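You operate a simulated robot arm through the tools that you are given. There is no shell and no other tool. Be economical: measure what you need, move in short steps, check, and stop when the job is done.

The job below is to be done with a simulated robot arm. You get a single attempt, and the scene is never put back.

JOB
Put the 30.00 gauge block from the top of the short steel bench in the white tray and the 50.00 gauge block on top of the tool holder there. Take the yellow brush and leave it on the right end of the low table. Put the mallet on the top of the white-legged bench away on the left end of the blue machine table. Turn the white machine feed knob to 25. Stack the block that says "290" from the long granite slab on top of the block that says "576". Press the x zero button three times. Turn the laser spot knob to 1.0. Any order will do.

The check looks at the end state, three seconds after you hand in, the way a careful person would. Anything else that was tipped, shoved, dropped, spilled or broken makes it a failure.

ROBOT AND FRAMES
A 7-joint arm with a two-finger gripper on a trunk, on a base that drives. Base frame: it is fixed to the floor where the robot stands at the start and does not move with it; the origin is under the middle of the robot, x ahead of it, y to its left, z up; the surface under the hand at the start is at about z = 78. Readings come in cm, degrees, newtons and seconds.
With the tool pointing down near the work surface it reaches from about 10 to 44 cm from the robot's upright axis, wherever it stands. Its first joint turns from -143.0 to 143.0 degrees. Places, roughly: block [0, -175, 100]; gauge block [25, 25, 75]; laser spot knob [170, -630, 80]; left end of the blue machine table [-90, 660, 90]; mallet (5x20x9 cm) [250, 420, 80]; right end of the low table (20x26 cm) [442, 366, 50]; tool holder [25, 25, 75]; white machine feed knob [610, 610, 110]; white tray (24x32 cm) [-12, -348, 80]; x zero button [-180, -90, 170]; yellow brush (4x3x11 cm) [260, 410, 80]. Payload 1.47 kg.
The tool frame sits at the grasp point between the pads (the TCP): z along the fingers, y along the line on which they close. The tips reach 1.6 cm beyond it. The gripper opens to 8.7 cm. The gripper's body begins 5.5 cm behind the TCP.
Orientation is that of the tool frame in the base frame, as [roll, pitch, yaw] about the fixed x, y, z axes, in that order (R = Rz(yaw) Ry(pitch) Rx(roll)). With the fingers straight down and closing along the base's y, the tool's x points along the base's -x, its y along +y and its z along -z.

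CONTROLS
- The arm moves only by the tool jog_arm. Its argument "deltas" is one flat list of numbers, 7 for each row, row after row: the shift along the tool's x, y, z in cm, then the turn, a rotation vector about the tool's x, y, z in degrees, then the closure in counts, from 0 (fully open) to 255 (shut). In form: [x, y, z, rx, ry, rz, grip, x, y, z, rx, ry, rz, grip, ...]. A call has 1 to 10 rows; each row is the pose to reach, as a shift and turn from the pose commanded when the call began, along the tool's axes at that moment. Each row takes 0.2 s and may step no farther than 5 cm and 8.6 degrees from the row before; otherwise, or with a gripper value out of range, the whole call is refused. Where a pose cannot be reached the arm comes as near as it can. A force on the tool above 40 N (or 10 N above the force at the start of the call, whichever is more), or a blocked arm, ends the call early, and 0.2 s more pass. Each finger travels about 4.5 cm/s and halts on what it meets, pressing with about 24 N; the grip force reading is that of the motor and also rises with nothing between the fingers. The clock runs only during rows and for 0.2 s after the last one: add rows that repeat a pose to give the fingers time. It gives the time, the measured TCP pose, the force on the tool (base axes), the opening and the grip force at its end, in the units of the frame above (readings bear some noise), with the torque about the TCP (base axes, N m) and any sound that the robot's microphone picked up, and new pictures: "views" is both (left out), scene, wrist or none.
- Cameras (640 x 400 px; columns grow to the right, rows downward): "scene" is now at [9.6, 4.98, 156.17]; the picture's right is [0.90, -0.44, 0.00], its down [-0.41, -0.84, -0.37] and it looks along [0.16, 0.33, -0.93] (base axes); focal length 284 px, centre (320, 200). "wrist" rides on the gripper at [7.3, 1.2, -9] in the tool frame; the picture's right is [-0.16, 0.99, 0.00], its down [-0.72, -0.12, -0.68] and it looks along [-0.67, -0.11, 0.73] (tool axes); focal length 247 px, centre (320, 200). There is no depth. A picture from a camera that has moved, and an enlarged one, comes with that camera's place and axes in the base frame and with its lens.
- move_column(by): slides the trunk up (or, below 0, down) by that many cm; the arm and the scene camera ride with it, the base frame stays. It gives what a move gives, with no picture.
- steer(legs): drives the robot by 1 to 6 legs, each [ahead, left, turn to the left] in cm, cm and degrees, along the robot's own axes; the way and the turn of a leg run together, so that a leg with both is an arc; at most 150 cm and 180 degrees a leg. The arm and the cameras ride along, it lands a little off, and it stops where it bumps. It gives what a move gives, and a new picture of the scene camera.
- aim_head(pan, tilt): turns the head with the scene camera to pan (to the left, within 86 degrees either way) and tilt (down, from -29 to 69), counted from straight ahead of the robot. It gives what a move gives, and a new picture of the scene camera.
- enlarge(camera, box): a new picture of the part [left, top, right, bottom] of that camera's present view, enlarged. No time passes.
- job_done(): hands the job in; it is judged then, once.

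Go step by step. Nothing tells you exact positions but the pictures and the camera data: compare them with the known pose of the tool, close in by small moves and look again before you grip or let go. The budget is 196 turns and 260 pictures, counting those below and the enlarged ones. Unless the task says otherwise, let go and move clear before handing in.

The tools are called after "Call:" by a JSON object that holds its "name" and its "arguments". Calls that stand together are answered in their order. jog_arm: Moves the arm, as the interface text tells. Its arguments: {"type":"object","properties":{"deltas":{"type":"array","items":{"type":"number"}},"views":{"type":"string","enum":["both","scene","wrist","none"]}},"required":["deltas"]} The other tools are called the same way: move_column (by) slides the trunk up or down; steer (legs) drives the base; aim_head (pan, tilt) turns the head that bears the scene camera; enlarge (camera, box) takes an enlarged picture of a part of a camera's view; job_done () hands the job in.

At the start:

```text
t: 0.0
ee_pos: [23.61, 30.18, 111.09]
tcp_rot: [-179.9, 0.1, -180.0]
ft_force: [0.2, -0.6, -0.5]
torque: [-0.01, 0.02, 0.02]
width: 8.71
gripper_force: 0.2
trunk travel left (down, up): [-92.5, 31.5]
robot x, y, heading: [0.28, -0.11, 0.0]
head pan, tilt: [63.9, 68.5]
```

scene: 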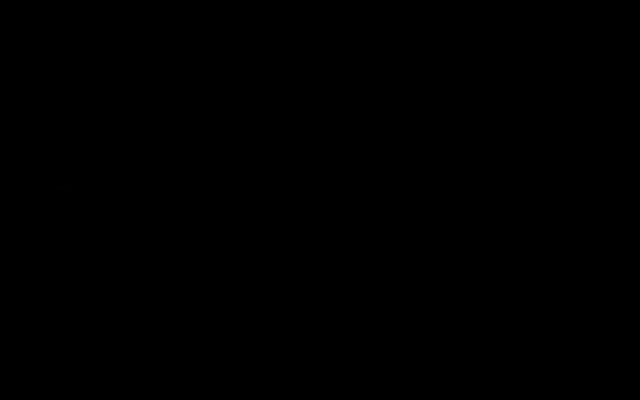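
wrist: 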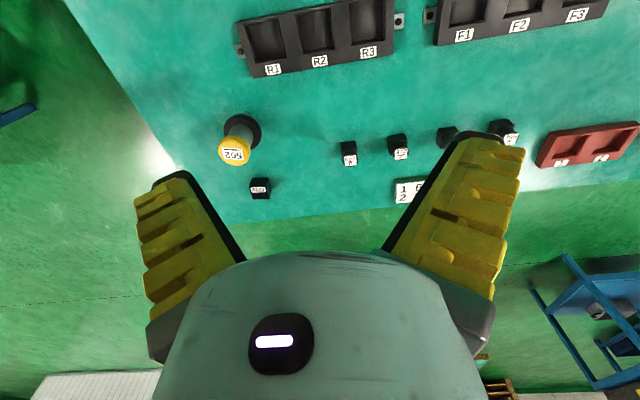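

The scene camera shows black, while the wrist camera sees a green-topped bench with gauge blocks. I'll turn the head to see whether the scene camera works.

Call:
{"name": "aim_head", "arguments": {"pan": 30, "tilt": 45}}

Call:
{"name": "enlarge", "arguments": {"camera": "wrist", "box": [200, 0, 640, 220]}}

```text
t: 1.0
ee_pos: [23.58, 30.15, 111.0]
tcp_rot: [-179.9, 0.0, -179.9]
ft_force: [0.3, -0.2, 0.0]
torque: [-0.01, -0.02, 0.0]
width: 8.69
gripper_force: 0.0
trunk travel left (down, up): [-92.5, 31.5]
robot x, y, heading: [0.09, 0.06, 0.1]
head pan, tilt: [30.0, 45.0]
camera scene: at [10.81, 5.21, 156.86], right [0.82, -0.57, 0.0], down [-0.5, -0.72, -0.47], along [0.27, 0.39, -0.88], focal length 284 px, centre (320, 200)
```

scene: 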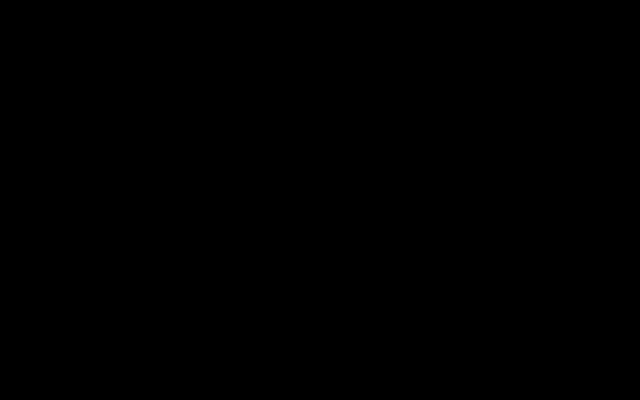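

```text
1.45 times, centred on (420, 110) of wrist
camera zoom: at [16.33, 31.34, 120.07], right [0.16, 0.99, 0.0], down [0.72, -0.12, 0.68], along [0.67, -0.11, -0.73], focal length 359 px, centre (174, 331)
```

zoom: 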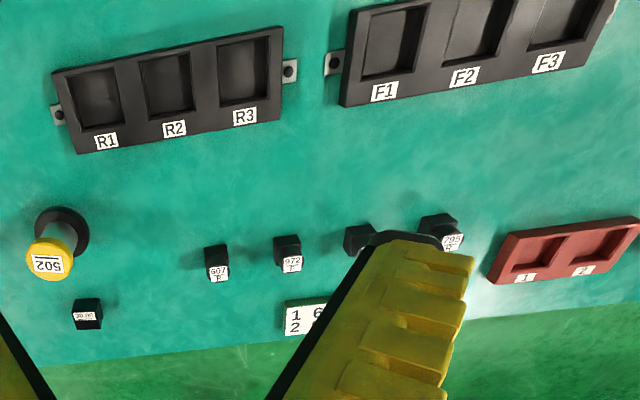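

The scene picture is still black, and the camera may have been mid-move. I'll try another direction.

Call:
{"name": "aim_head", "arguments": {"pan": 0, "tilt": 20}}

```text
t: 1.9
ee_pos: [23.52, 30.21, 111.09]
tcp_rot: [-180.0, 0.0, 179.9]
ft_force: [-0.1, 0.0, 0.7]
torque: [-0.03, 0.03, 0.01]
width: 8.7
gripper_force: 0.0
trunk travel left (down, up): [-92.5, 31.5]
robot x, y, heading: [0.08, -0.01, 0.0]
head pan, tilt: [0.0, 20.0]
camera scene: at [10.83, 5.24, 156.9], right [0.82, -0.57, 0.0], down [-0.5, -0.72, -0.48], along [0.27, 0.39, -0.88], focal length 284 px, centre (320, 200)
```

scene: 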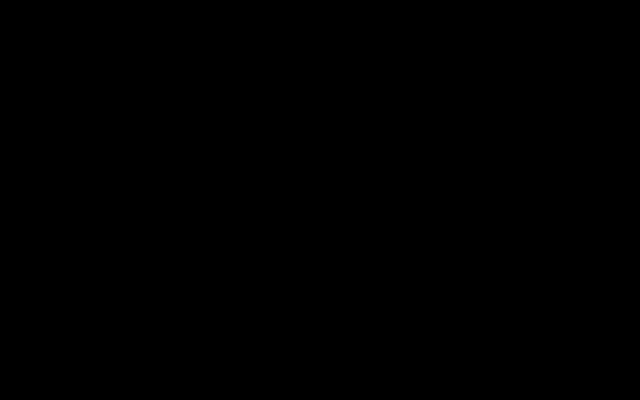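

The head looks stuck and its camera dead, so I'll rely on the wrist camera alone. Enlarging the labels first.

Call:
{"name": "enlarge", "arguments": {"camera": "wrist", "box": [215, 110, 295, 210]}}

Call:
{"name": "enlarge", "arguments": {"camera": "wrist", "box": [320, 100, 540, 210]}}

```text
4.00 times, centred on (255, 160) of wrist
camera zoom: at [16.34, 31.34, 120.07], right [0.16, 0.99, 0.0], down [0.72, -0.12, 0.68], along [0.67, -0.11, -0.73], focal length 988 px, centre (580, 360)
```

zoom: 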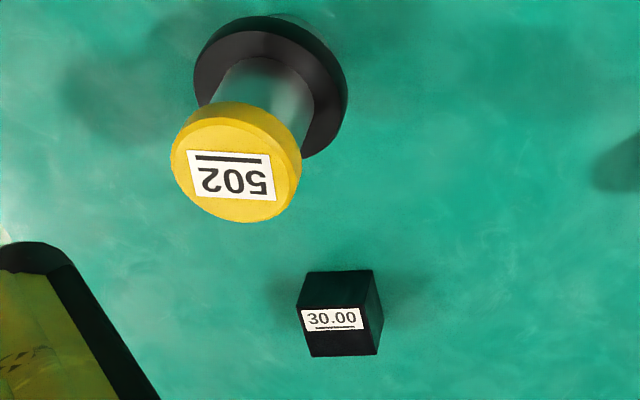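

```text
2.91 times, centred on (430, 155) of wrist
camera zoom: at [16.34, 31.34, 120.07], right [0.16, 0.99, 0.0], down [0.72, -0.12, 0.68], along [0.67, -0.11, -0.73], focal length 718 px, centre (0, 331)
```

zoom: 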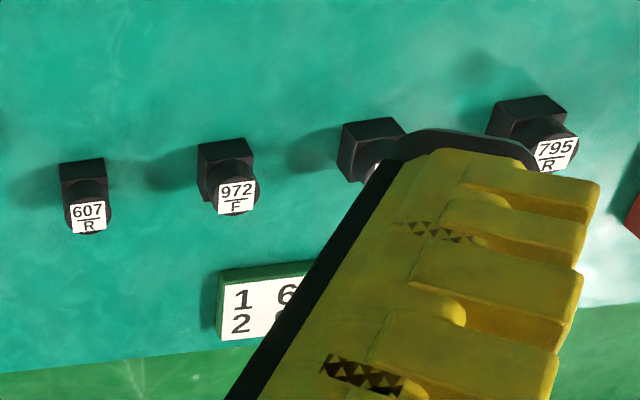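

The 30.00 block is at about (47, 13.6) and the rest of the bench is out of view. I'll pitch the wrist to see the near part and the left.

Call:
{"name": "jog_arm", "arguments": {"deltas": [0, 0, 0, 0, 8, 0, 0, 0, 0, 0, 0, 16, 0, 0, 0, 0, 0, 0, 24, 0, 0, 0, 0, 0, 0, 32, 0, 0], "views": "wrist"}}

```text
t: 2.9
ee_pos: [23.36, 30.25, 111.21]
tcp_rot: [-180.0, -32.2, -179.9]
ft_force: [0.4, -0.4, 0.3]
torque: [-0.02, -0.05, 0.0]
width: 8.68
gripper_force: 0.1
trunk travel left (down, up): [-92.5, 31.5]
robot x, y, heading: [0.03, -0.34, -0.1]
head pan, tilt: [0.0, 20.0]
camera wrist: at [22.11, 31.34, 122.57], right [0.13, 0.99, -0.08], down [0.98, -0.11, 0.19], along [0.18, -0.11, -0.98], focal length 247 px, centre (320, 200)
```

wrist: 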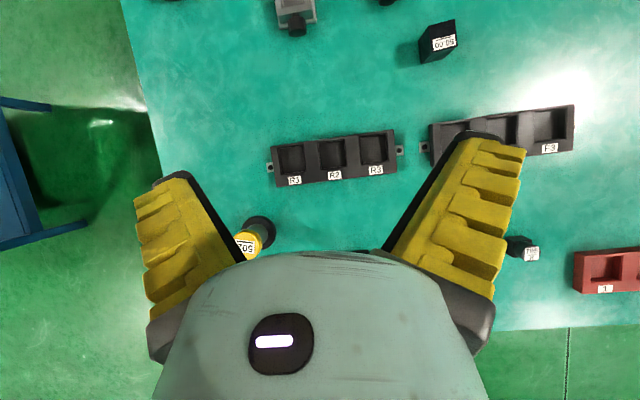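

Near the top there is a block that may read 50.00, plus a grey device that may be the tool holder. I'll enlarge both.

Call:
{"name": "enlarge", "arguments": {"camera": "wrist", "box": [240, 0, 480, 150]}}

Call:
{"name": "jog_arm", "arguments": {"deltas": [0, 0, 0, 0, 8, 0, 0, 0, 0, 0, 0, 16, 0, 0, 0, 0, 0, 0, 24, 0, 0], "views": "wrist"}}

```text
2.67 times, centred on (360, 75) of wrist
camera zoom: at [22.11, 31.34, 122.57], right [0.13, 0.99, -0.08], down [0.98, -0.11, 0.19], along [0.18, -0.11, -0.98], focal length 659 px, centre (213, 533)
```

zoom: 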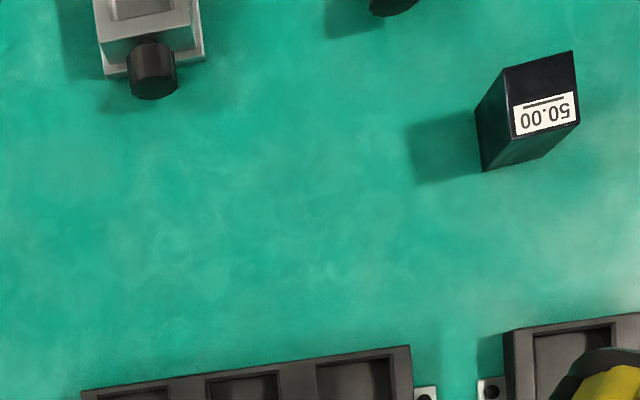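

```text
t: 3.7
ee_pos: [23.51, 30.13, 111.14]
tcp_rot: [-180.0, -56.2, -179.9]
ft_force: [-0.6, 0.1, -0.1]
torque: [-0.03, 0.02, -0.03]
width: 8.72
gripper_force: 0.1
trunk travel left (down, up): [-92.5, 31.5]
robot x, y, heading: [-0.11, -0.08, 0.0]
head pan, tilt: [0.0, 20.0]
camera wrist: at [26.95, 31.31, 122.19], right [0.09, 0.99, -0.13], down [0.97, -0.11, -0.22], along [-0.23, -0.11, -0.97], focal length 247 px, centre (320, 200)
```

wrist: 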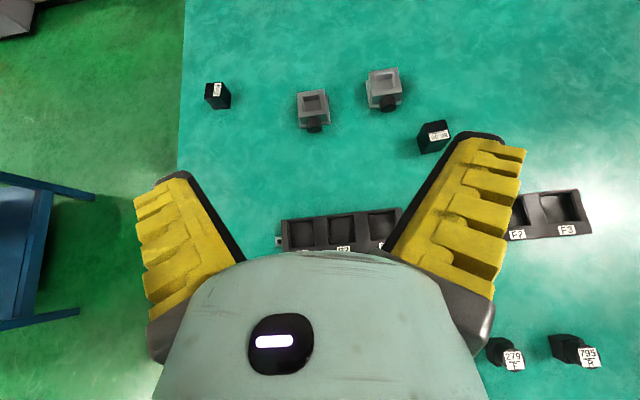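

The bench extends back further, with two grey devices and another labelled block. I'll enlarge to identify them.

Call:
{"name": "enlarge", "arguments": {"camera": "wrist", "box": [180, 50, 480, 200]}}

Call:
{"name": "enlarge", "arguments": {"camera": "wrist", "box": [195, 70, 245, 120]}}

```text
2.13 times, centred on (330, 125) of wrist
camera zoom: at [26.95, 31.31, 122.19], right [0.09, 0.99, -0.13], down [0.97, -0.11, -0.22], along [-0.23, -0.11, -0.97], focal length 527 px, centre (299, 360)
```

zoom: 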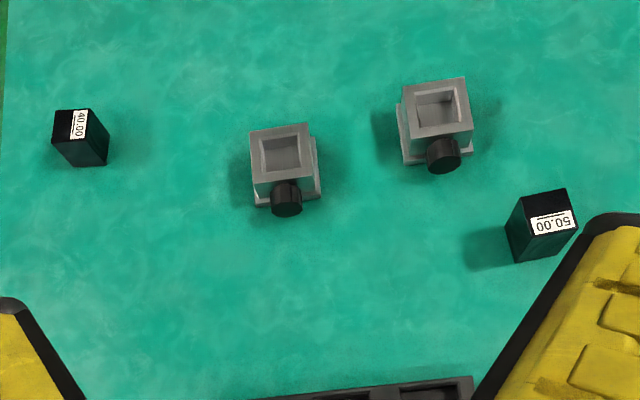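

```text
8.00 times, centred on (220, 95) of wrist
camera zoom: at [26.95, 31.31, 122.19], right [0.09, 0.99, -0.13], down [0.97, -0.11, -0.22], along [-0.23, -0.11, -0.97], focal length 1976 px, centre (1120, 1040)
```

zoom: 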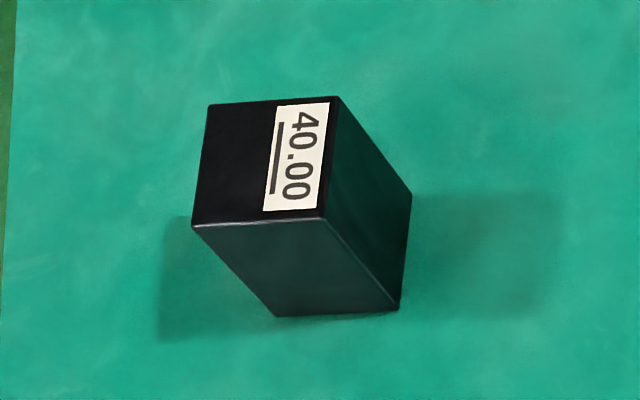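

The gauge blocks read 30, 40 and 50, and the yellow-capped "502" piece or the grey sockets could be the tool holder. I'll look along the bench to the left to check for other candidates.

Call:
{"name": "jog_arm", "arguments": {"deltas": [0, 0, 0, -4.2, 0, -6.2, 0, 0, 0, 0, -8.4, 0, -12.4, 0, 0, 0, 0, -12.6, 0, -18.6, 0, 0, 0, 0, -16.8, 0, -24.8, 0, 0, 0, 0, -21, 0, -31, 0], "views": "wrist"}}

```text
t: 4.9
ee_pos: [23.5, 30.47, 110.81]
tcp_rot: [126.0, -41.2, -137.9]
ft_force: [0.1, -0.6, 0.0]
torque: [-0.02, -0.02, 0.0]
width: 8.7
gripper_force: 0.2
trunk travel left (down, up): [-92.5, 31.5]
robot x, y, heading: [0.17, 0.2, -0.1]
head pan, tilt: [0.0, 20.0]
camera wrist: at [26.94, 24.46, 120.38], right [0.09, 0.86, 0.5], down [0.97, 0.04, -0.25], along [-0.23, 0.5, -0.83], focal length 247 px, centre (320, 200)
```

wrist: 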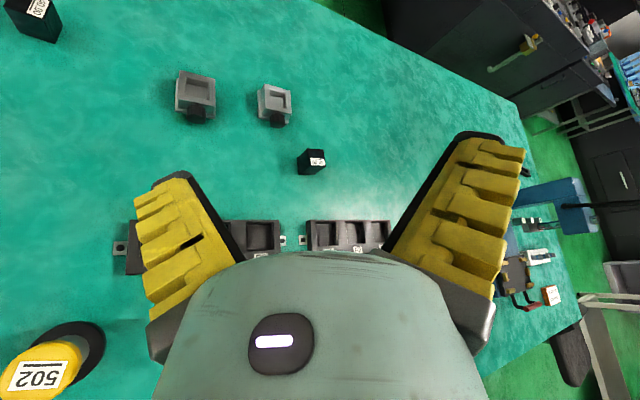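

The bench runs left to a blue fixture. I'll enlarge that end.

Call:
{"name": "enlarge", "arguments": {"camera": "wrist", "box": [440, 120, 640, 350]}}

Call:
{"name": "enlarge", "arguments": {"camera": "wrist", "box": [380, 0, 640, 160]}}

```text
1.74 times, centred on (540, 235) of wrist
camera zoom: at [26.94, 24.46, 120.38], right [0.09, 0.86, 0.5], down [0.97, 0.04, -0.25], along [-0.23, 0.5, -0.83], focal length 430 px, centre (-63, 139)
```

zoom: 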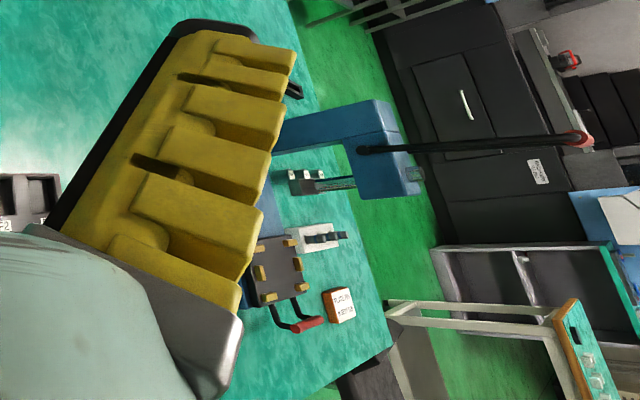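

```text
2.46 times, centred on (510, 80) of wrist
camera zoom: at [26.94, 24.46, 120.38], right [0.09, 0.86, 0.5], down [0.97, 0.04, -0.25], along [-0.23, 0.5, -0.83], focal length 608 px, centre (-148, 495)
```

zoom: 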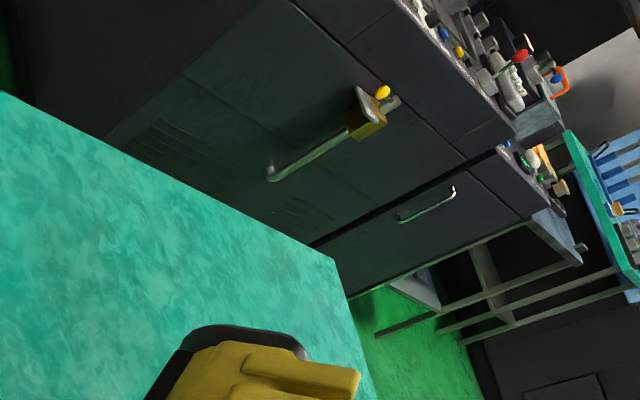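

The left end only has a fixture and a press, so I take the 502 piece as the tool holder. The 50.00 block is at about (10, 46), slightly beyond reach, so I'll restore the wrist to pointing down and test a small base move to the left.

Call:
{"name": "jog_arm", "arguments": {"deltas": [0, 0, 0, 4.2, 0, 6.2, 0, 0, 0, 0, 8.4, 0, 12.4, 0, 0, 0, 0, 12.6, 0, 18.6, 0, 0, 0, 0, 16.8, 0, 24.8, 0, 0, 0, 0, 21, 0, 31, 0], "views": "none"}}

Call:
{"name": "jog_arm", "arguments": {"deltas": [0, 0, 0, 0, -8, 0, 0, 0, 0, 0, 0, -16, 0, 0, 0, 0, 0, 0, -24, 0, 0, 0, 0, 0, 0, -32, 0, 0, 0, 0, 0, 0, -40, 0, 0, 0, 0, 0, 0, -48, 0, 0, 0, 0, 0, 0, -56, 0, 0], "views": "none"}}

Call:
{"name": "steer", "arguments": {"legs": [[0, 5, 0]]}}

```text
t: 6.1
ee_pos: [23.35, 30.19, 111.06]
tcp_rot: [-179.6, -56.1, 179.9]
ft_force: [-0.2, -0.3, 0.1]
torque: [-0.04, 0.0, -0.01]
width: 8.71
gripper_force: 0.1
trunk travel left (down, up): [-92.5, 31.5]
robot x, y, heading: [-0.03, 0.15, -0.1]
head pan, tilt: [0.0, 20.0]
```

```text
t: 7.7
ee_pos: [23.52, 30.12, 111.11]
tcp_rot: [180.0, 0.1, 179.8]
ft_force: [1.0, 0.8, 0.3]
torque: [0.02, 0.04, 0.03]
width: 8.72
gripper_force: 0.0
trunk travel left (down, up): [-92.5, 31.5]
robot x, y, heading: [-0.09, -0.09, 0.2]
head pan, tilt: [0.0, 20.0]
```

```text
t: 8.7
ee_pos: [23.48, 35.22, 111.06]
tcp_rot: [180.0, 0.0, 179.9]
ft_force: [0.5, -0.1, -0.8]
torque: [0.05, 0.02, -0.04]
width: 8.68
gripper_force: 0.1
trunk travel left (down, up): [-92.5, 31.5]
robot x, y, heading: [-0.22, 5.1, 0.2]
head pan, tilt: [0.0, 20.0]
camera scene: at [12.41, 12.61, 162.88], right [0.82, -0.57, 0.0], down [-0.19, -0.28, -0.94], along [0.53, 0.77, -0.34], focal length 284 px, centre (320, 200)
```

scene: 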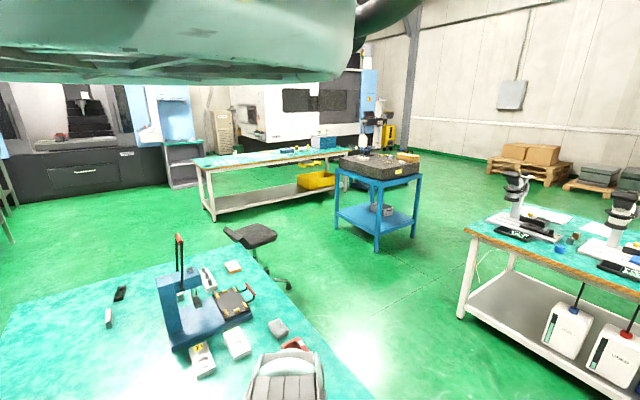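

The scene camera came alive, though its azimuth does not match the pan reading. I'll test the head once more.

Call:
{"name": "aim_head", "arguments": {"pan": 0, "tilt": 45}}

```text
t: 9.6
ee_pos: [23.52, 35.29, 111.14]
tcp_rot: [180.0, 0.1, -180.0]
ft_force: [0.1, 0.1, 0.0]
torque: [-0.02, -0.02, -0.02]
width: 8.71
gripper_force: 0.0
trunk travel left (down, up): [-92.5, 31.5]
robot x, y, heading: [0.04, 5.31, -0.1]
head pan, tilt: [0.0, 45.0]
camera scene: at [11.9, 11.97, 159.74], right [0.83, -0.56, 0.0], down [-0.36, -0.53, -0.77], along [0.43, 0.63, -0.64], focal length 284 px, centre (320, 200)
```

scene: 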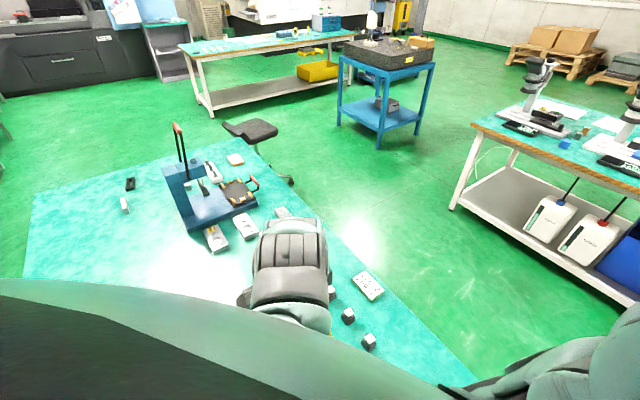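

Tilt works. I'll check pan quickly.

Call:
{"name": "aim_head", "arguments": {"pan": -40, "tilt": 25}}

```text
t: 10.6
ee_pos: [23.54, 35.25, 111.1]
tcp_rot: [179.9, 0.0, -179.9]
ft_force: [-0.3, 0.3, 1.0]
torque: [-0.03, -0.03, 0.02]
width: 8.7
gripper_force: 0.0
trunk travel left (down, up): [-92.5, 31.5]
robot x, y, heading: [0.24, 5.53, 0.0]
head pan, tilt: [-40.0, 25.0]
camera scene: at [12.21, 12.44, 161.33], right [0.83, -0.56, 0.0], down [-0.28, -0.41, -0.87], along [0.49, 0.72, -0.5], focal length 284 px, centre (320, 200)
```

scene: 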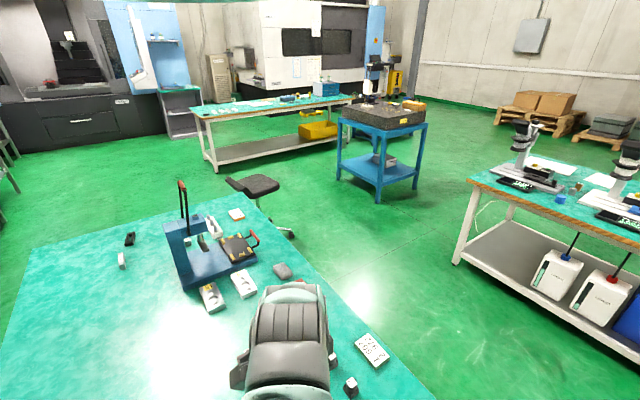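

Pan is stuck at about 56° left and tilt works, so I'll use both cameras accordingly. Now I'll move the hand over the 50.00 block.

Call:
{"name": "jog_arm", "arguments": {"deltas": [3.4, 2.7, 2, 0, 0, 0, 0, 6.9, 5.4, 4, 0, 0, 0, 0, 10.4, 8, 6, 0, 0, 0, 0, 13.8, 10.7, 8, 0, 0, 0, 0], "views": "wrist"}}

```text
t: 11.6
ee_pos: [10.84, 45.83, 103.81]
tcp_rot: [179.6, 0.0, 179.5]
ft_force: [1.7, 0.2, 0.2]
torque: [-0.11, 0.18, 0.01]
width: 8.72
gripper_force: 0.1
out of reach, approached as far as the arm can: row 4
trunk travel left (down, up): [-92.5, 31.5]
robot x, y, heading: [0.3, 5.26, 0.0]
head pan, tilt: [-40.0, 25.0]
camera wrist: at [3.68, 46.89, 112.87], right [0.17, 0.99, 0.01], down [0.72, -0.13, 0.68], along [0.67, -0.11, -0.74], focal length 247 px, centre (320, 200)
```

wrist: 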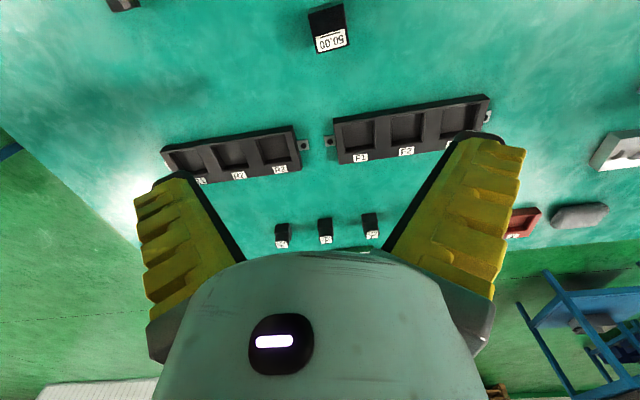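

The block is at about (9, 47.3). I'll drive 7 cm left for margin, then bring the hand back over it.

Call:
{"name": "steer", "arguments": {"legs": [[0, 7, 0]]}}

Call:
{"name": "jog_arm", "arguments": {"deltas": [1, -2.5, 2, 0, 0, 0, 0, 1.9, -5.5, 6, 0, 0, 0, 0], "views": "wrist"}}

Call:
{"name": "enlarge", "arguments": {"camera": "wrist", "box": [270, 0, 390, 130]}}

```text
t: 12.7
ee_pos: [10.53, 52.36, 103.56]
tcp_rot: [-180.0, 0.0, -179.9]
ft_force: [0.5, -0.6, 0.2]
torque: [0.02, -0.04, 0.0]
width: 8.72
gripper_force: 0.2
trunk travel left (down, up): [-92.5, 31.5]
robot x, y, heading: [-0.19, 11.93, 0.1]
head pan, tilt: [-40.0, 25.0]
camera scene: at [12.33, 19.56, 162.08], right [0.83, -0.56, 0.0], down [-0.24, -0.35, -0.91], along [0.51, 0.75, -0.42], focal length 284 px, centre (320, 200)
```

scene: 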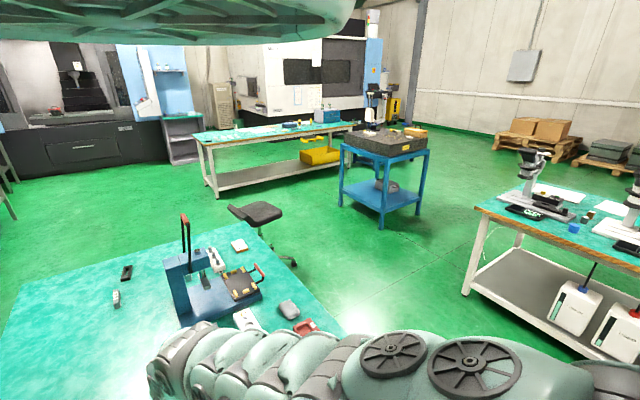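

```text
refused: row 2 steps farther than a row can; nothing moved
```

```text
3.08 times, centred on (330, 65) of wrist
camera zoom: at [3.37, 53.43, 112.59], right [0.16, 0.99, 0.0], down [0.72, -0.12, 0.68], along [0.67, -0.11, -0.73], focal length 760 px, centre (289, 615)
```

zoom: 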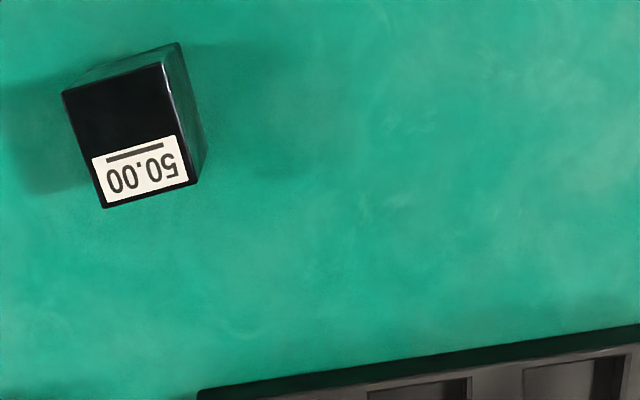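

The 50.00 block's top is about 3.5×3.5 cm, centred at (8.1, 47.3) and turned about 4°. I'll come above it.

Call:
{"name": "jog_arm", "arguments": {"deltas": [1, -2, 3, 0, 0, -2, 0, 2, -4, 6, 0, 0, -4, 0, 2.4, -5.1, 10, 0, 0, -4, 0, 2.4, -5.1, 12, 0, 0, -4, 0], "views": "wrist"}}

```text
t: 13.7
ee_pos: [9.43, 44.62, 95.03]
tcp_rot: [180.0, 0.0, -175.8]
ft_force: [0.7, 0.4, 1.3]
torque: [0.03, 0.02, -0.03]
width: 8.72
gripper_force: 0.0
out of reach, approached as far as the arm can: row 2, 3, 4
trunk travel left (down, up): [-92.5, 31.5]
robot x, y, heading: [0.34, 12.07, 0.0]
head pan, tilt: [-40.0, 25.0]
camera wrist: at [2.28, 45.3, 104.02], right [0.09, 1.0, 0.0], down [0.73, -0.06, 0.68], along [0.68, -0.06, -0.73], focal length 247 px, centre (320, 200)
```

wrist: 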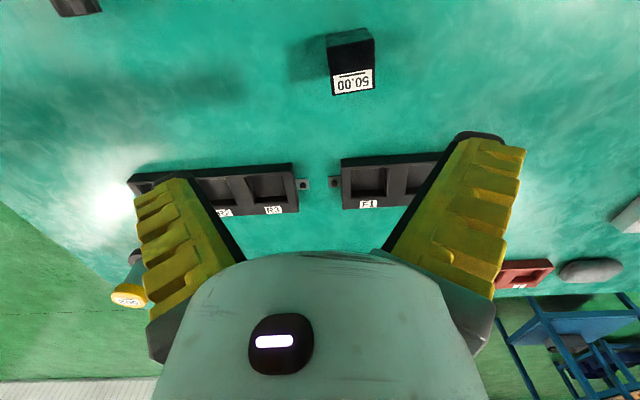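

The arm seems limited in height at this trunk position. I'll raise the hand a little and lower the trunk for a better working pose.

Call:
{"name": "jog_arm", "arguments": {"deltas": [0, 0, -4, 0, 0, 0, 0, 0, 0, -8, 0, 0, 0, 0], "views": "none"}}

Call:
{"name": "move_column", "arguments": {"by": -12}}

Call:
{"name": "jog_arm", "arguments": {"deltas": [0, 1, 0, 0, 0, 0, 0, 0, 2, 0, 0, 0, 0, 0], "views": "wrist"}}

```text
t: 14.2
ee_pos: [9.56, 44.97, 103.19]
tcp_rot: [180.0, 0.1, -176.1]
ft_force: [0.1, 0.2, 0.1]
torque: [0.01, 0.01, -0.03]
width: 8.72
gripper_force: 0.1
trunk travel left (down, up): [-92.5, 31.5]
robot x, y, heading: [0.1, 12.2, 0.0]
head pan, tilt: [-40.0, 25.0]
```

```text
t: 15.8
ee_pos: [9.48, 44.83, 91.12]
tcp_rot: [180.0, 0.0, -175.9]
ft_force: [0.5, 0.4, 0.7]
torque: [0.01, 0.01, 0.02]
width: 8.72
gripper_force: 0.0
trunk travel left (down, up): [-80.5, 43.5]
robot x, y, heading: [-0.16, 12.41, -0.1]
head pan, tilt: [-40.0, 25.0]
```

```text
t: 16.4
ee_pos: [9.4, 46.95, 91.21]
tcp_rot: [180.0, 0.0, -175.9]
ft_force: [-0.1, -0.5, 0.1]
torque: [-0.01, -0.02, -0.03]
width: 8.73
gripper_force: 0.0
trunk travel left (down, up): [-80.5, 43.5]
robot x, y, heading: [-0.2, 12.14, -0.2]
head pan, tilt: [-40.0, 25.0]
camera wrist: at [2.1, 47.49, 100.14], right [0.09, 1.0, 0.0], down [0.73, -0.07, 0.68], along [0.68, -0.06, -0.73], focal length 247 px, centre (320, 200)
```

wrist: 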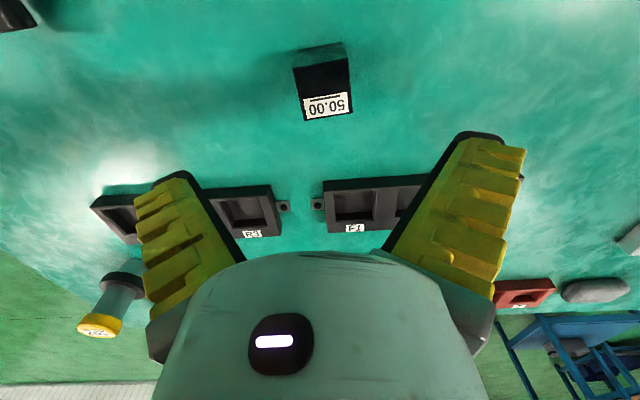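

Now it reaches; the block centre is confirmed at (8.1, 47.3). Descending and gripping.

Call:
{"name": "jog_arm", "arguments": {"deltas": [1.27, 0.44, 3, 0, 0, 0, 0, 1.27, 0.44, 6.5, 0, 0, 0, 0, 1.27, 0.44, 10, 0, 0, 0, 0, 1.27, 0.44, 10, 0, 0, 0, 255, 1.27, 0.44, 10, 0, 0, 0, 255, 1.27, 0.44, 10, 0, 0, 0, 255, 1.27, 0.44, 10, 0, 0, 0, 255, 1.27, 0.44, 10, 0, 0, 0, 255], "views": "wrist"}}

```text
t: 18.1
ee_pos: [9.47, 46.18, 84.3]
tcp_rot: [179.1, -0.3, -176.0]
ft_force: [-5.7, 1.9, 45.1]
torque: [0.3, 0.46, 0.02]
width: 0.62
gripper_force: 17.8
out of reach, approached as far as the arm can: row 2, 3, 4, 5, 6, 7, 8
trunk travel left (down, up): [-80.5, 43.5]
robot x, y, heading: [-0.22, 12.31, 0.1]
head pan, tilt: [-40.0, 25.0]
camera wrist: at [2.3, 46.67, 93.3], right [0.09, 1.0, 0.01], down [0.73, -0.07, 0.67], along [0.67, -0.05, -0.74], focal length 247 px, centre (320, 200)
```

wrist: 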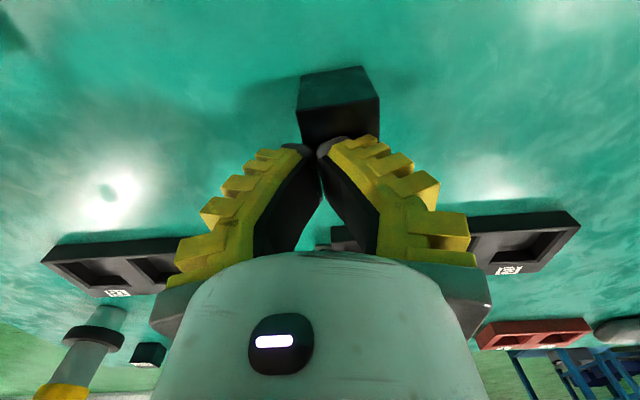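

The arm ran out of reach and pressed onto the block's top. I'll open straight up, then lower the trunk further.

Call:
{"name": "jog_arm", "arguments": {"deltas": [0, 0, -12, 0, 0, 0, 255, 0, 0, -15, 0, 0, 0, 0, 0, 0, -20, 0, 0, 0, 0, 0, 0, -25, 0, 0, 0, 0, 0, 0, -25, 0, 0, 0, 0], "views": "none"}}

```text
refused: row 1 steps farther than a row can; nothing moved
```

Call:
{"name": "jog_arm", "arguments": {"deltas": [0, 0, -5, 0, 0, 0, 255, 0, 0, -9, 0, 0, 0, 255, 0, 0, -13, 0, 0, 0, 0, 0, 0, -17, 0, 0, 0, 0, 0, 0, -21, 0, 0, 0, 0, 0, 0, -25, 0, 0, 0, 0], "views": "wrist"}}

```text
t: 18.4
ee_pos: [9.91, 44.73, 84.36]
tcp_rot: [-178.7, 0.3, -175.3]
ft_force: [-0.7, 2.5, 7.4]
torque: [0.11, 0.07, -0.09]
width: 0.0
gripper_force: 24.2
trunk travel left (down, up): [-80.5, 43.5]
robot x, y, heading: [0.24, 12.22, 0.0]
head pan, tilt: [-40.0, 25.0]
stopped in row 1: the force on the tool passed its limit at 78 N (the readings are from after the stop); the commanded pose is now the measured one
camera wrist: at [2.53, 45.44, 93.29], right [0.08, 1.0, -0.02], down [0.73, -0.04, 0.69], along [0.68, -0.07, -0.73], focal length 247 px, centre (320, 200)
```

wrist: 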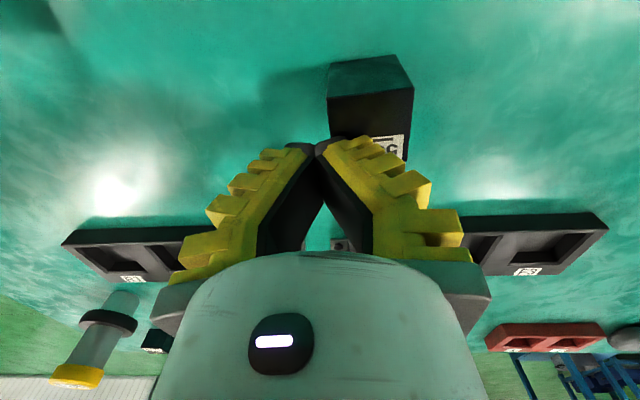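

It slipped slightly sideways off the label but the block stands. Now lifting clear with the commanded pose reset.

Call:
{"name": "jog_arm", "arguments": {"deltas": [0, 0, -4, 0, 0, 0, 255, 0, 0, -8, 0, 0, 0, 0, 0, 0, -12, 0, 0, 0, 0, 0, 0, -16, 0, 0, 0, 0, 0, 0, -20, 0, 0, 0, 0], "views": "none"}}

Call:
{"name": "move_column", "arguments": {"by": -14}}

Call:
{"name": "jog_arm", "arguments": {"deltas": [1, 1.5, 0, 0, 0, 0, 0], "views": "wrist"}}

```text
t: 19.6
ee_pos: [9.76, 44.99, 104.34]
tcp_rot: [-178.2, 0.5, -175.3]
ft_force: [0.1, -0.1, -0.2]
torque: [0.01, -0.03, 0.01]
width: 8.66
gripper_force: 0.1
trunk travel left (down, up): [-80.5, 43.5]
robot x, y, heading: [0.12, 12.16, 0.1]
head pan, tilt: [-40.0, 25.0]
```

```text
t: 21.3
ee_pos: [9.7, 45.02, 90.31]
tcp_rot: [-178.3, 0.4, -175.2]
ft_force: [0.1, 0.3, -0.9]
torque: [0.06, 0.02, -0.02]
width: 8.68
gripper_force: 0.1
trunk travel left (down, up): [-66.5, 57.5]
robot x, y, heading: [-0.21, 12.04, 0.1]
head pan, tilt: [-40.0, 25.0]
```

```text
t: 21.7
ee_pos: [8.64, 46.45, 90.28]
tcp_rot: [-178.1, 0.5, -175.3]
ft_force: [0.0, 0.0, -0.4]
torque: [-0.01, 0.01, 0.01]
width: 8.72
gripper_force: 0.1
trunk travel left (down, up): [-66.5, 57.5]
robot x, y, heading: [0.22, 12.0, 0.1]
head pan, tilt: [-40.0, 25.0]
camera wrist: at [1.27, 47.14, 99.08], right [0.08, 1.0, -0.03], down [0.72, -0.03, 0.69], along [0.69, -0.07, -0.72], focal length 247 px, centre (320, 200)
```

wrist: 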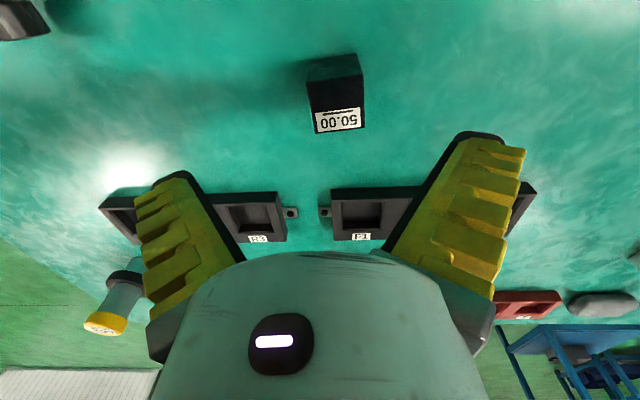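

The block is still at (8.1, 47.25). I'll straighten the tool and descend without closing, then check.

Call:
{"name": "jog_arm", "arguments": {"deltas": [0.47, 0.84, 2, -1.9, 0, 0, 0, 0.47, 0.84, 4, -1.9, 0, 0, 0, 0.47, 0.84, 6.5, -1.9, 0, 0, 0, 0.47, 0.84, 9.2, -1.9, 0, 0, 0], "views": "wrist"}}

```text
t: 22.7
ee_pos: [8.21, 46.95, 80.93]
tcp_rot: [179.7, 0.5, -175.3]
ft_force: [-0.6, -0.4, 0.3]
torque: [-0.04, 0.02, 0.0]
width: 8.7
gripper_force: 0.1
trunk travel left (down, up): [-66.5, 57.5]
robot x, y, heading: [-0.19, 12.22, -0.1]
head pan, tilt: [-40.0, 25.0]
camera wrist: at [0.81, 47.42, 89.9], right [0.08, 1.0, 0.01], down [0.73, -0.06, 0.68], along [0.68, -0.05, -0.73], focal length 247 px, centre (320, 200)
```

wrist: 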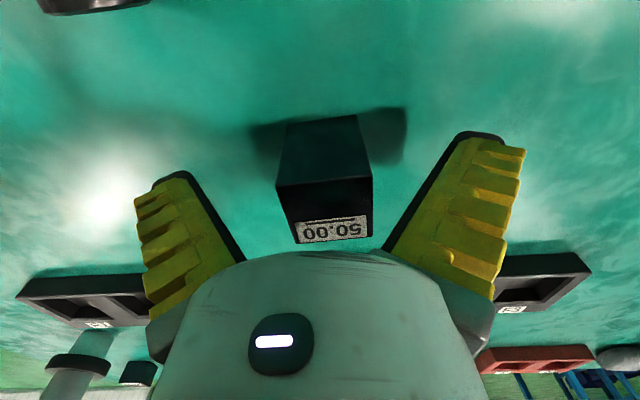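

The block sits centred between the fingers. Gripping and lifting.

Call:
{"name": "jog_arm", "arguments": {"deltas": [0, 0, 0, 0, 0, 0, 255, 0, 0, 0, 0, 0, 0, 255, 0, 0, 0, 0, 0, 0, 255, 0, 0, 0, 0, 0, 0, 255, 0, 0, -2, 0, 0, 0, 255, 0, 0, -6, 0, 0, 0, 255, 0, 0, -10, 0, 0, 0, 255, 0, 0, -14, 0, 0, 0, 255], "views": "wrist"}}

```text
t: 24.5
ee_pos: [7.75, 46.88, 95.08]
tcp_rot: [179.9, 0.4, -174.9]
ft_force: [-0.2, -0.4, -5.7]
torque: [0.01, 0.01, -0.02]
width: 2.92
gripper_force: 23.7
trunk travel left (down, up): [-66.5, 57.5]
robot x, y, heading: [-0.02, 11.79, 0.0]
head pan, tilt: [-40.0, 25.0]
camera wrist: at [0.52, 47.31, 103.96], right [0.07, 1.0, 0.0], down [0.73, -0.05, 0.69], along [0.68, -0.05, -0.73], focal length 247 px, centre (320, 200)
```

wrist: 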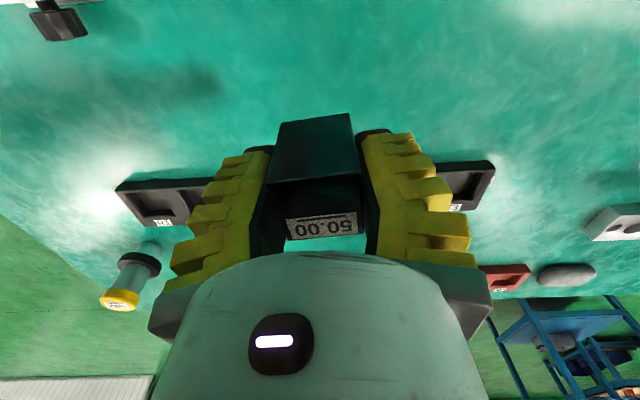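

The block is held (2.9 cm wide, about 0.58 kg). I'll carry it over the 502 tool holder at about (34.7, 14.4), staying high.

Call:
{"name": "jog_arm", "arguments": {"deltas": [-2.6, -3.8, -1.1, 0, 0, 0, 255, -5.3, -7.7, -2.2, 0, 0, 0, 255, -8, -11.6, -3.3, 0, 0, 0, 255, -10.6, -15.5, -4.4, 0, 0, 0, 255, -13.3, -19.3, -5.5, 0, 0, 0, 255, -16, -23.2, -6.6, 0, 0, 0, 255, -18.6, -27, -7.7, 0, 0, 0, 255, -21.3, -30.9, -8.9, 0, 0, 0, 255, -24, -34.8, -10, 0, 0, 0, 255], "views": "wrist"}}

```text
t: 26.7
ee_pos: [25.8, 37.43, 100.24]
tcp_rot: [174.5, 13.0, 173.6]
ft_force: [-0.1, -0.3, -4.6]
torque: [-0.05, 0.04, -0.01]
width: 2.92
gripper_force: 24.3
out of reach, approached as far as the arm can: row 1, 2, 3, 4, 5, 6, 7, 8, 9
trunk travel left (down, up): [-66.5, 57.5]
robot x, y, heading: [0.14, 12.16, 0.1]
head pan, tilt: [-40.0, 25.0]
stopped in row 9: the arm was blocked; the commanded pose is now the measured one
camera wrist: at [16.87, 38.65, 107.47], right [0.24, 0.96, 0.13], down [0.53, -0.24, 0.81], along [0.81, -0.13, -0.57], focal length 247 px, centre (320, 200)
```

wrist: 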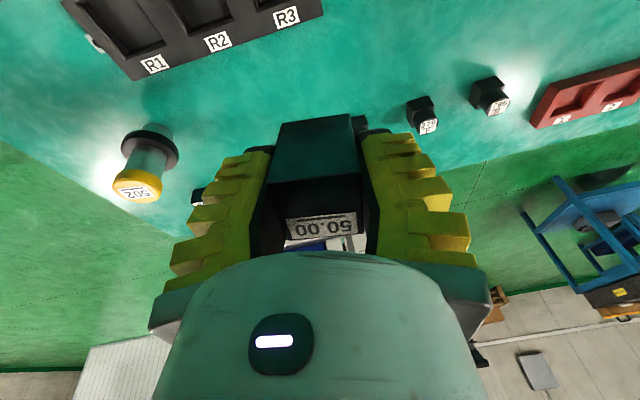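

The arm was blocked. I'll look with the scene camera tilted down to see why.

Call:
{"name": "aim_head", "arguments": {"pan": 0, "tilt": 60}}

```text
t: 27.8
ee_pos: [25.72, 37.45, 100.22]
tcp_rot: [174.5, 13.0, 173.6]
ft_force: [-0.4, 0.5, -5.0]
torque: [0.0, 0.0, 0.03]
width: 2.91
gripper_force: 23.7
trunk travel left (down, up): [-66.5, 57.5]
robot x, y, heading: [0.15, 12.51, -0.1]
head pan, tilt: [0.0, 60.0]
camera scene: at [11.14, 17.85, 131.6], right [0.83, -0.56, 0.0], down [-0.47, -0.68, -0.56], along [0.32, 0.47, -0.83], focal length 284 px, centre (320, 200)
```

scene: 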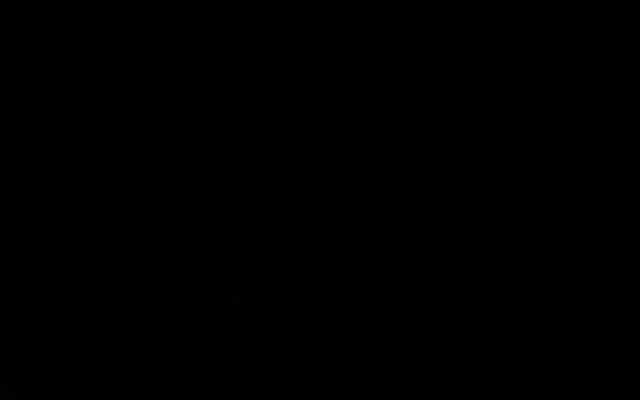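

The elbow is right at the head and may be blocking it, and the head may be blocking the arm. I'll turn the head the other way.

Call:
{"name": "aim_head", "arguments": {"pan": 86, "tilt": 30}}

```text
t: 29.4
ee_pos: [25.75, 37.36, 100.52]
tcp_rot: [174.4, 13.0, 173.6]
ft_force: [0.5, 0.4, -5.0]
torque: [-0.01, 0.0, 0.0]
width: 2.94
gripper_force: 23.8
trunk travel left (down, up): [-66.5, 57.5]
robot x, y, heading: [-0.04, 12.0, 0.1]
head pan, tilt: [85.9, 30.0]
camera scene: at [7.77, 20.97, 135.28], right [1.0, -0.07, 0.0], down [-0.04, -0.5, -0.87], along [0.06, 0.86, -0.5], focal length 284 px, centre (320, 200)
```

scene: 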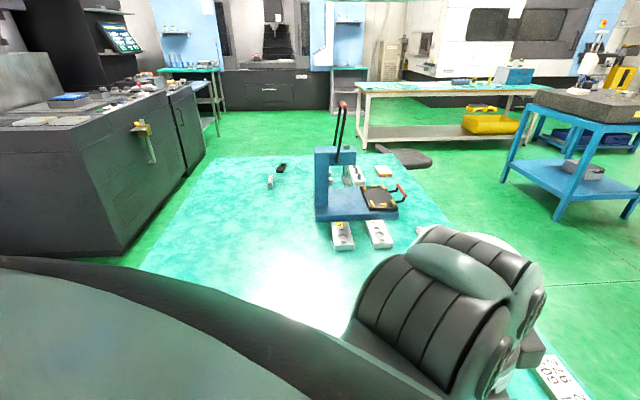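

The head moves freely when turned away, so the elbow had been jammed against it. I'll straighten the tool and step toward the holder.

Call:
{"name": "jog_arm", "arguments": {"deltas": [0, 0, -1, 2.7, 6.5, -3.2, 255, 0, 0, -2, 5.5, 13, -6.4, 255, 0, 0, -2, 5.5, 13, -6.4, 255], "views": "none"}}

Call:
{"name": "jog_arm", "arguments": {"deltas": [-2, -4, 0, 0, 0, 0, 255, -4, -8, 0, 0, 0, 0, 255, -6, -12, 0, 0, 0, 0, 255], "views": "wrist"}}

```text
t: 30.4
ee_pos: [28.52, 36.6, 102.23]
tcp_rot: [177.8, 10.9, 175.0]
ft_force: [-0.8, 0.0, -5.3]
torque: [0.0, 0.03, 0.0]
width: 2.9
gripper_force: 23.5
out of reach, approached as far as the arm can: row 2, 3
trunk travel left (down, up): [-66.5, 57.5]
robot x, y, heading: [0.11, 11.93, 0.1]
head pan, tilt: [85.9, 30.0]
stopped in row 3: the arm was blocked; the commanded pose is now the measured one
```

```text
t: 31.2
ee_pos: [28.51, 36.53, 102.41]
tcp_rot: [177.8, 10.8, 174.9]
ft_force: [0.2, 0.1, -5.0]
torque: [0.02, 0.04, -0.03]
width: 2.93
gripper_force: 24.2
out of reach, approached as far as the arm can: row 1, 2, 3
trunk travel left (down, up): [-66.5, 57.5]
robot x, y, heading: [0.04, 11.97, -0.4]
head pan, tilt: [85.9, 30.0]
camera wrist: at [19.76, 38.06, 109.85], right [0.24, 0.97, 0.07], down [0.57, -0.19, 0.8], along [0.79, -0.15, -0.6], focal length 247 px, centre (320, 200)
```

wrist: 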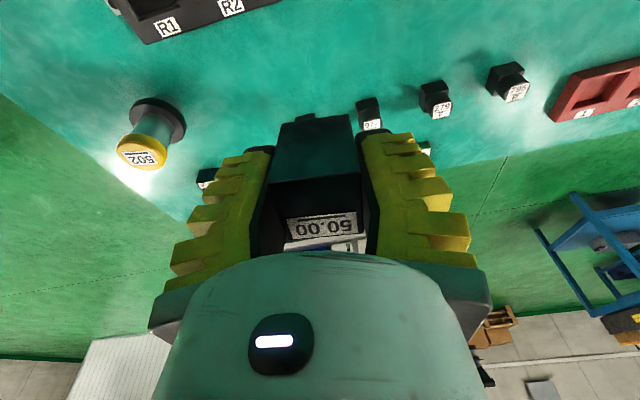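

The hand is too high relative to the trunk here. I'll raise the trunk so the arm works in its comfortable zone, then straighten while lowering the hand.

Call:
{"name": "move_column", "arguments": {"by": 14}}

Call:
{"name": "jog_arm", "arguments": {"deltas": [0, 0, 3, 0, 0, 0, 255, 0, 0, 6, 1, 5, -2, 255, 0, 0, 9, 2, 10.8, -5, 255, 0, 0, 12, 2, 10.8, -5, 255], "views": "none"}}

Call:
{"name": "jog_arm", "arguments": {"deltas": [-2, -4, 0, 0, 0, 0, 255, -4, -8, 0, 0, 0, 0, 255, -6, -12, 0, 0, 0, 0, 255], "views": "wrist"}}

```text
t: 32.9
ee_pos: [28.43, 36.36, 116.4]
tcp_rot: [177.9, 10.7, 175.0]
ft_force: [-0.3, 0.2, -5.3]
torque: [0.01, -0.03, -0.01]
width: 2.9
gripper_force: 23.8
trunk travel left (down, up): [-80.5, 43.5]
robot x, y, heading: [0.03, 12.2, 0.3]
head pan, tilt: [85.9, 30.0]
```

```text
t: 33.9
ee_pos: [30.38, 36.86, 104.48]
tcp_rot: [-179.7, -0.2, -179.7]
ft_force: [0.2, -0.6, -5.2]
torque: [-0.02, 0.02, 0.01]
width: 2.93
gripper_force: 23.5
out of reach, approached as far as the arm can: row 1
trunk travel left (down, up): [-80.5, 43.5]
robot x, y, heading: [-0.12, 11.88, -0.2]
head pan, tilt: [85.9, 30.0]
```

```text
t: 34.6
ee_pos: [39.69, 28.23, 102.79]
tcp_rot: [-179.6, -0.1, -179.8]
ft_force: [-0.1, 0.3, -4.7]
torque: [0.0, 0.0, -0.02]
width: 2.91
gripper_force: 23.8
out of reach, approached as far as the arm can: row 1, 2, 3
trunk travel left (down, up): [-80.5, 43.5]
robot x, y, heading: [-0.37, 12.07, 0.2]
head pan, tilt: [85.9, 30.0]
camera wrist: at [32.54, 29.39, 111.72], right [0.15, 0.99, -0.01], down [0.73, -0.11, 0.68], along [0.67, -0.11, -0.73], focal length 247 px, centre (320, 200)
```

wrist: 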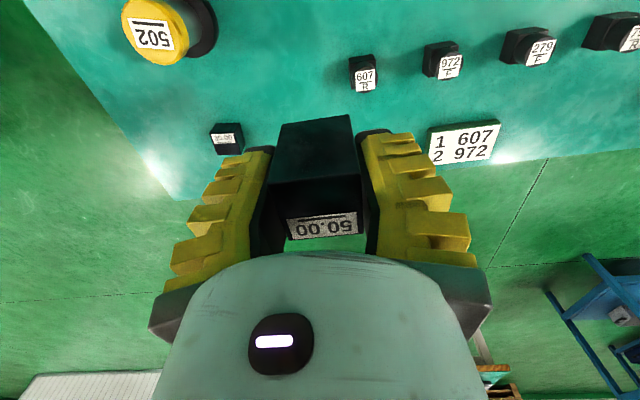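

It is being pushed outward as it moves right. That suggests a wrist limit at this yaw, so I'll turn the hand clockwise with the arm.

Call:
{"name": "jog_arm", "arguments": {"deltas": [0, 0, 0, 0, 0, 8, 255, 0, 0, 0, 0, 0, 16, 255, 0, 0, 0, 0, 0, 24, 255, 0, 0, 0, 0, 0, 32, 255, 0, 0, 0, 0, 0, 40, 255, 0, 0, 0, 0, 0, 48, 255], "views": "none"}}

Call:
{"name": "aim_head", "arguments": {"pan": 40, "tilt": 40}}

```text
t: 36.0
ee_pos: [39.84, 28.36, 102.68]
tcp_rot: [-179.7, 0.2, 132.1]
ft_force: [0.5, -0.6, -5.6]
torque: [-0.01, -0.03, -0.02]
width: 2.93
gripper_force: 24.1
trunk travel left (down, up): [-80.5, 43.5]
robot x, y, heading: [-0.02, 11.92, 0.2]
head pan, tilt: [85.9, 30.0]
```

```text
t: 37.2
ee_pos: [39.86, 28.22, 102.6]
tcp_rot: [-179.6, 0.2, 132.3]
ft_force: [-0.4, 0.0, -4.7]
torque: [0.01, 0.01, 0.03]
width: 2.92
gripper_force: 23.9
trunk travel left (down, up): [-80.5, 43.5]
robot x, y, heading: [0.16, 12.19, -0.1]
head pan, tilt: [40.0, 40.0]
camera scene: at [12.0, 19.15, 148.21], right [0.83, -0.56, 0.0], down [-0.34, -0.5, -0.8], along [0.45, 0.66, -0.6], focal length 284 px, centre (320, 200)
```

scene: 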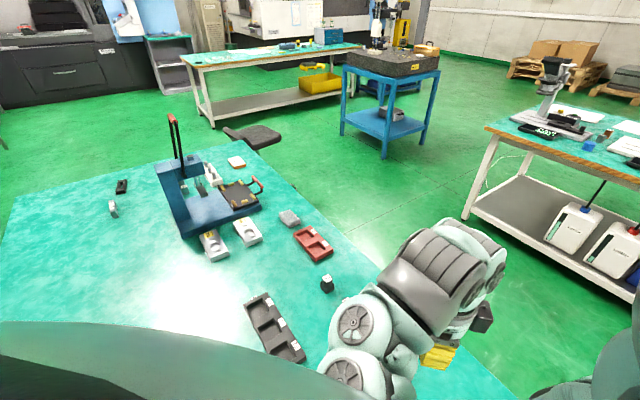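

The head stops at about 56° again, against the shoulder. With the hand turned I'll try moving over the tool holder.

Call:
{"name": "jog_arm", "arguments": {"deltas": [-1.7, -3.3, 0, 0, 0, 0, 255, -3.4, -6.5, 0, 0, 0, 0, 255, -5.1, -9.8, 0, 0, 0, 0, 255, -6.9, -13.1, 0, 0, 0, 0, 255], "views": "wrist"}}

```text
t: 38.2
ee_pos: [40.76, 15.99, 96.53]
tcp_rot: [-179.7, 0.2, 132.4]
ft_force: [-0.3, 0.9, -4.8]
torque: [0.02, 0.0, -0.01]
width: 2.94
gripper_force: 24.2
out of reach, approached as far as the arm can: row 1, 2, 3, 4
trunk travel left (down, up): [-80.5, 43.5]
robot x, y, heading: [0.01, 11.84, 0.0]
head pan, tilt: [40.0, 40.0]
camera wrist: at [36.87, 22.16, 105.47], right [0.84, 0.55, -0.01], down [0.4, -0.61, 0.68], along [0.37, -0.57, -0.73], focal length 247 px, centre (320, 200)
```

wrist: 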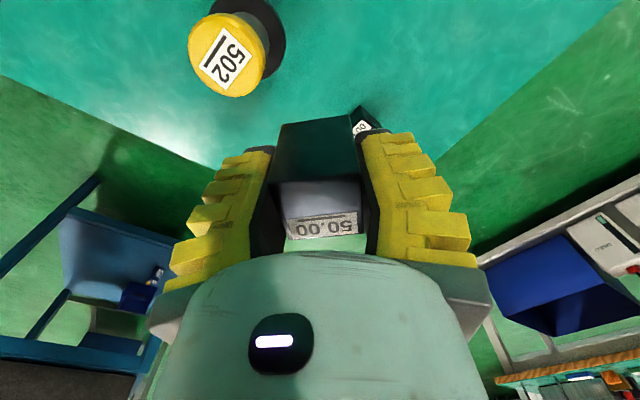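

The arm only likes larger radii here, so I'll use the base for positioning. I put the holder cap at about (33.9, 14.6, 86), and I'll back up 6.5 cm and shift right 1.3 cm.

Call:
{"name": "steer", "arguments": {"legs": [[-6.8, -1.3, 0]]}}

Call:
{"name": "jog_arm", "arguments": {"deltas": [0, 0, 0, 0, 0, 0, 255], "views": "wrist"}}

```text
t: 39.2
ee_pos: [34.1, 14.7, 96.5]
tcp_rot: [-179.6, 0.3, 132.3]
ft_force: [-0.4, 0.7, -5.0]
torque: [0.02, -0.02, 0.02]
width: 2.91
gripper_force: 24.0
trunk travel left (down, up): [-80.5, 43.5]
robot x, y, heading: [-6.6, 10.98, -0.0]
head pan, tilt: [40.0, 40.0]
camera scene: at [5.17, 17.71, 147.79], right [0.83, -0.56, 0.0], down [-0.36, -0.53, -0.77], along [0.43, 0.64, -0.64], focal length 284 px, centre (320, 200)
```

scene: 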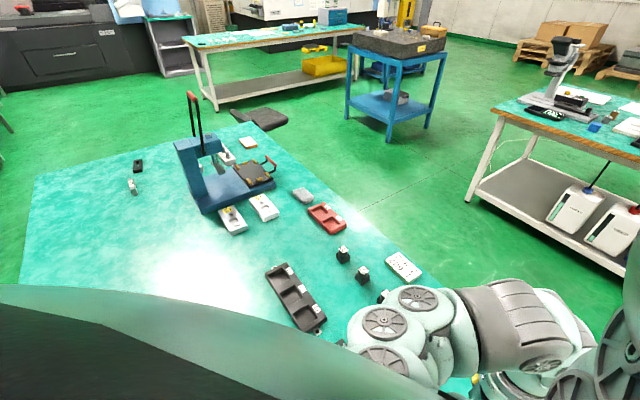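

```text
t: 39.6
ee_pos: [34.05, 14.67, 96.52]
tcp_rot: [-179.6, 0.2, 132.4]
ft_force: [0.5, 0.1, -5.5]
torque: [0.01, 0.03, 0.03]
width: 2.94
gripper_force: 23.8
trunk travel left (down, up): [-80.5, 43.5]
robot x, y, heading: [-6.47, 10.57, -0.1]
head pan, tilt: [40.0, 40.0]
camera wrist: at [30.14, 20.86, 105.48], right [0.84, 0.55, -0.01], down [0.4, -0.61, 0.68], along [0.37, -0.57, -0.73], focal length 247 px, centre (320, 200)
```

wrist: 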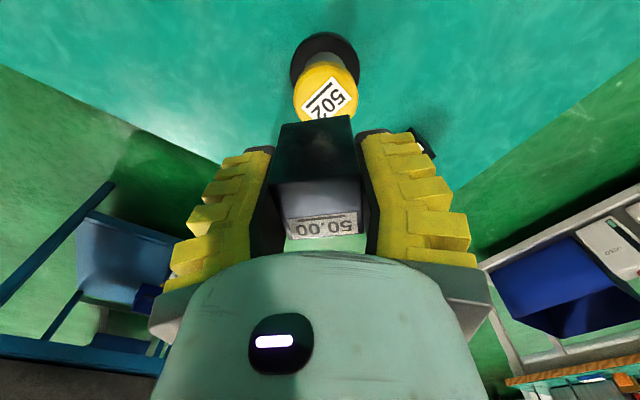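

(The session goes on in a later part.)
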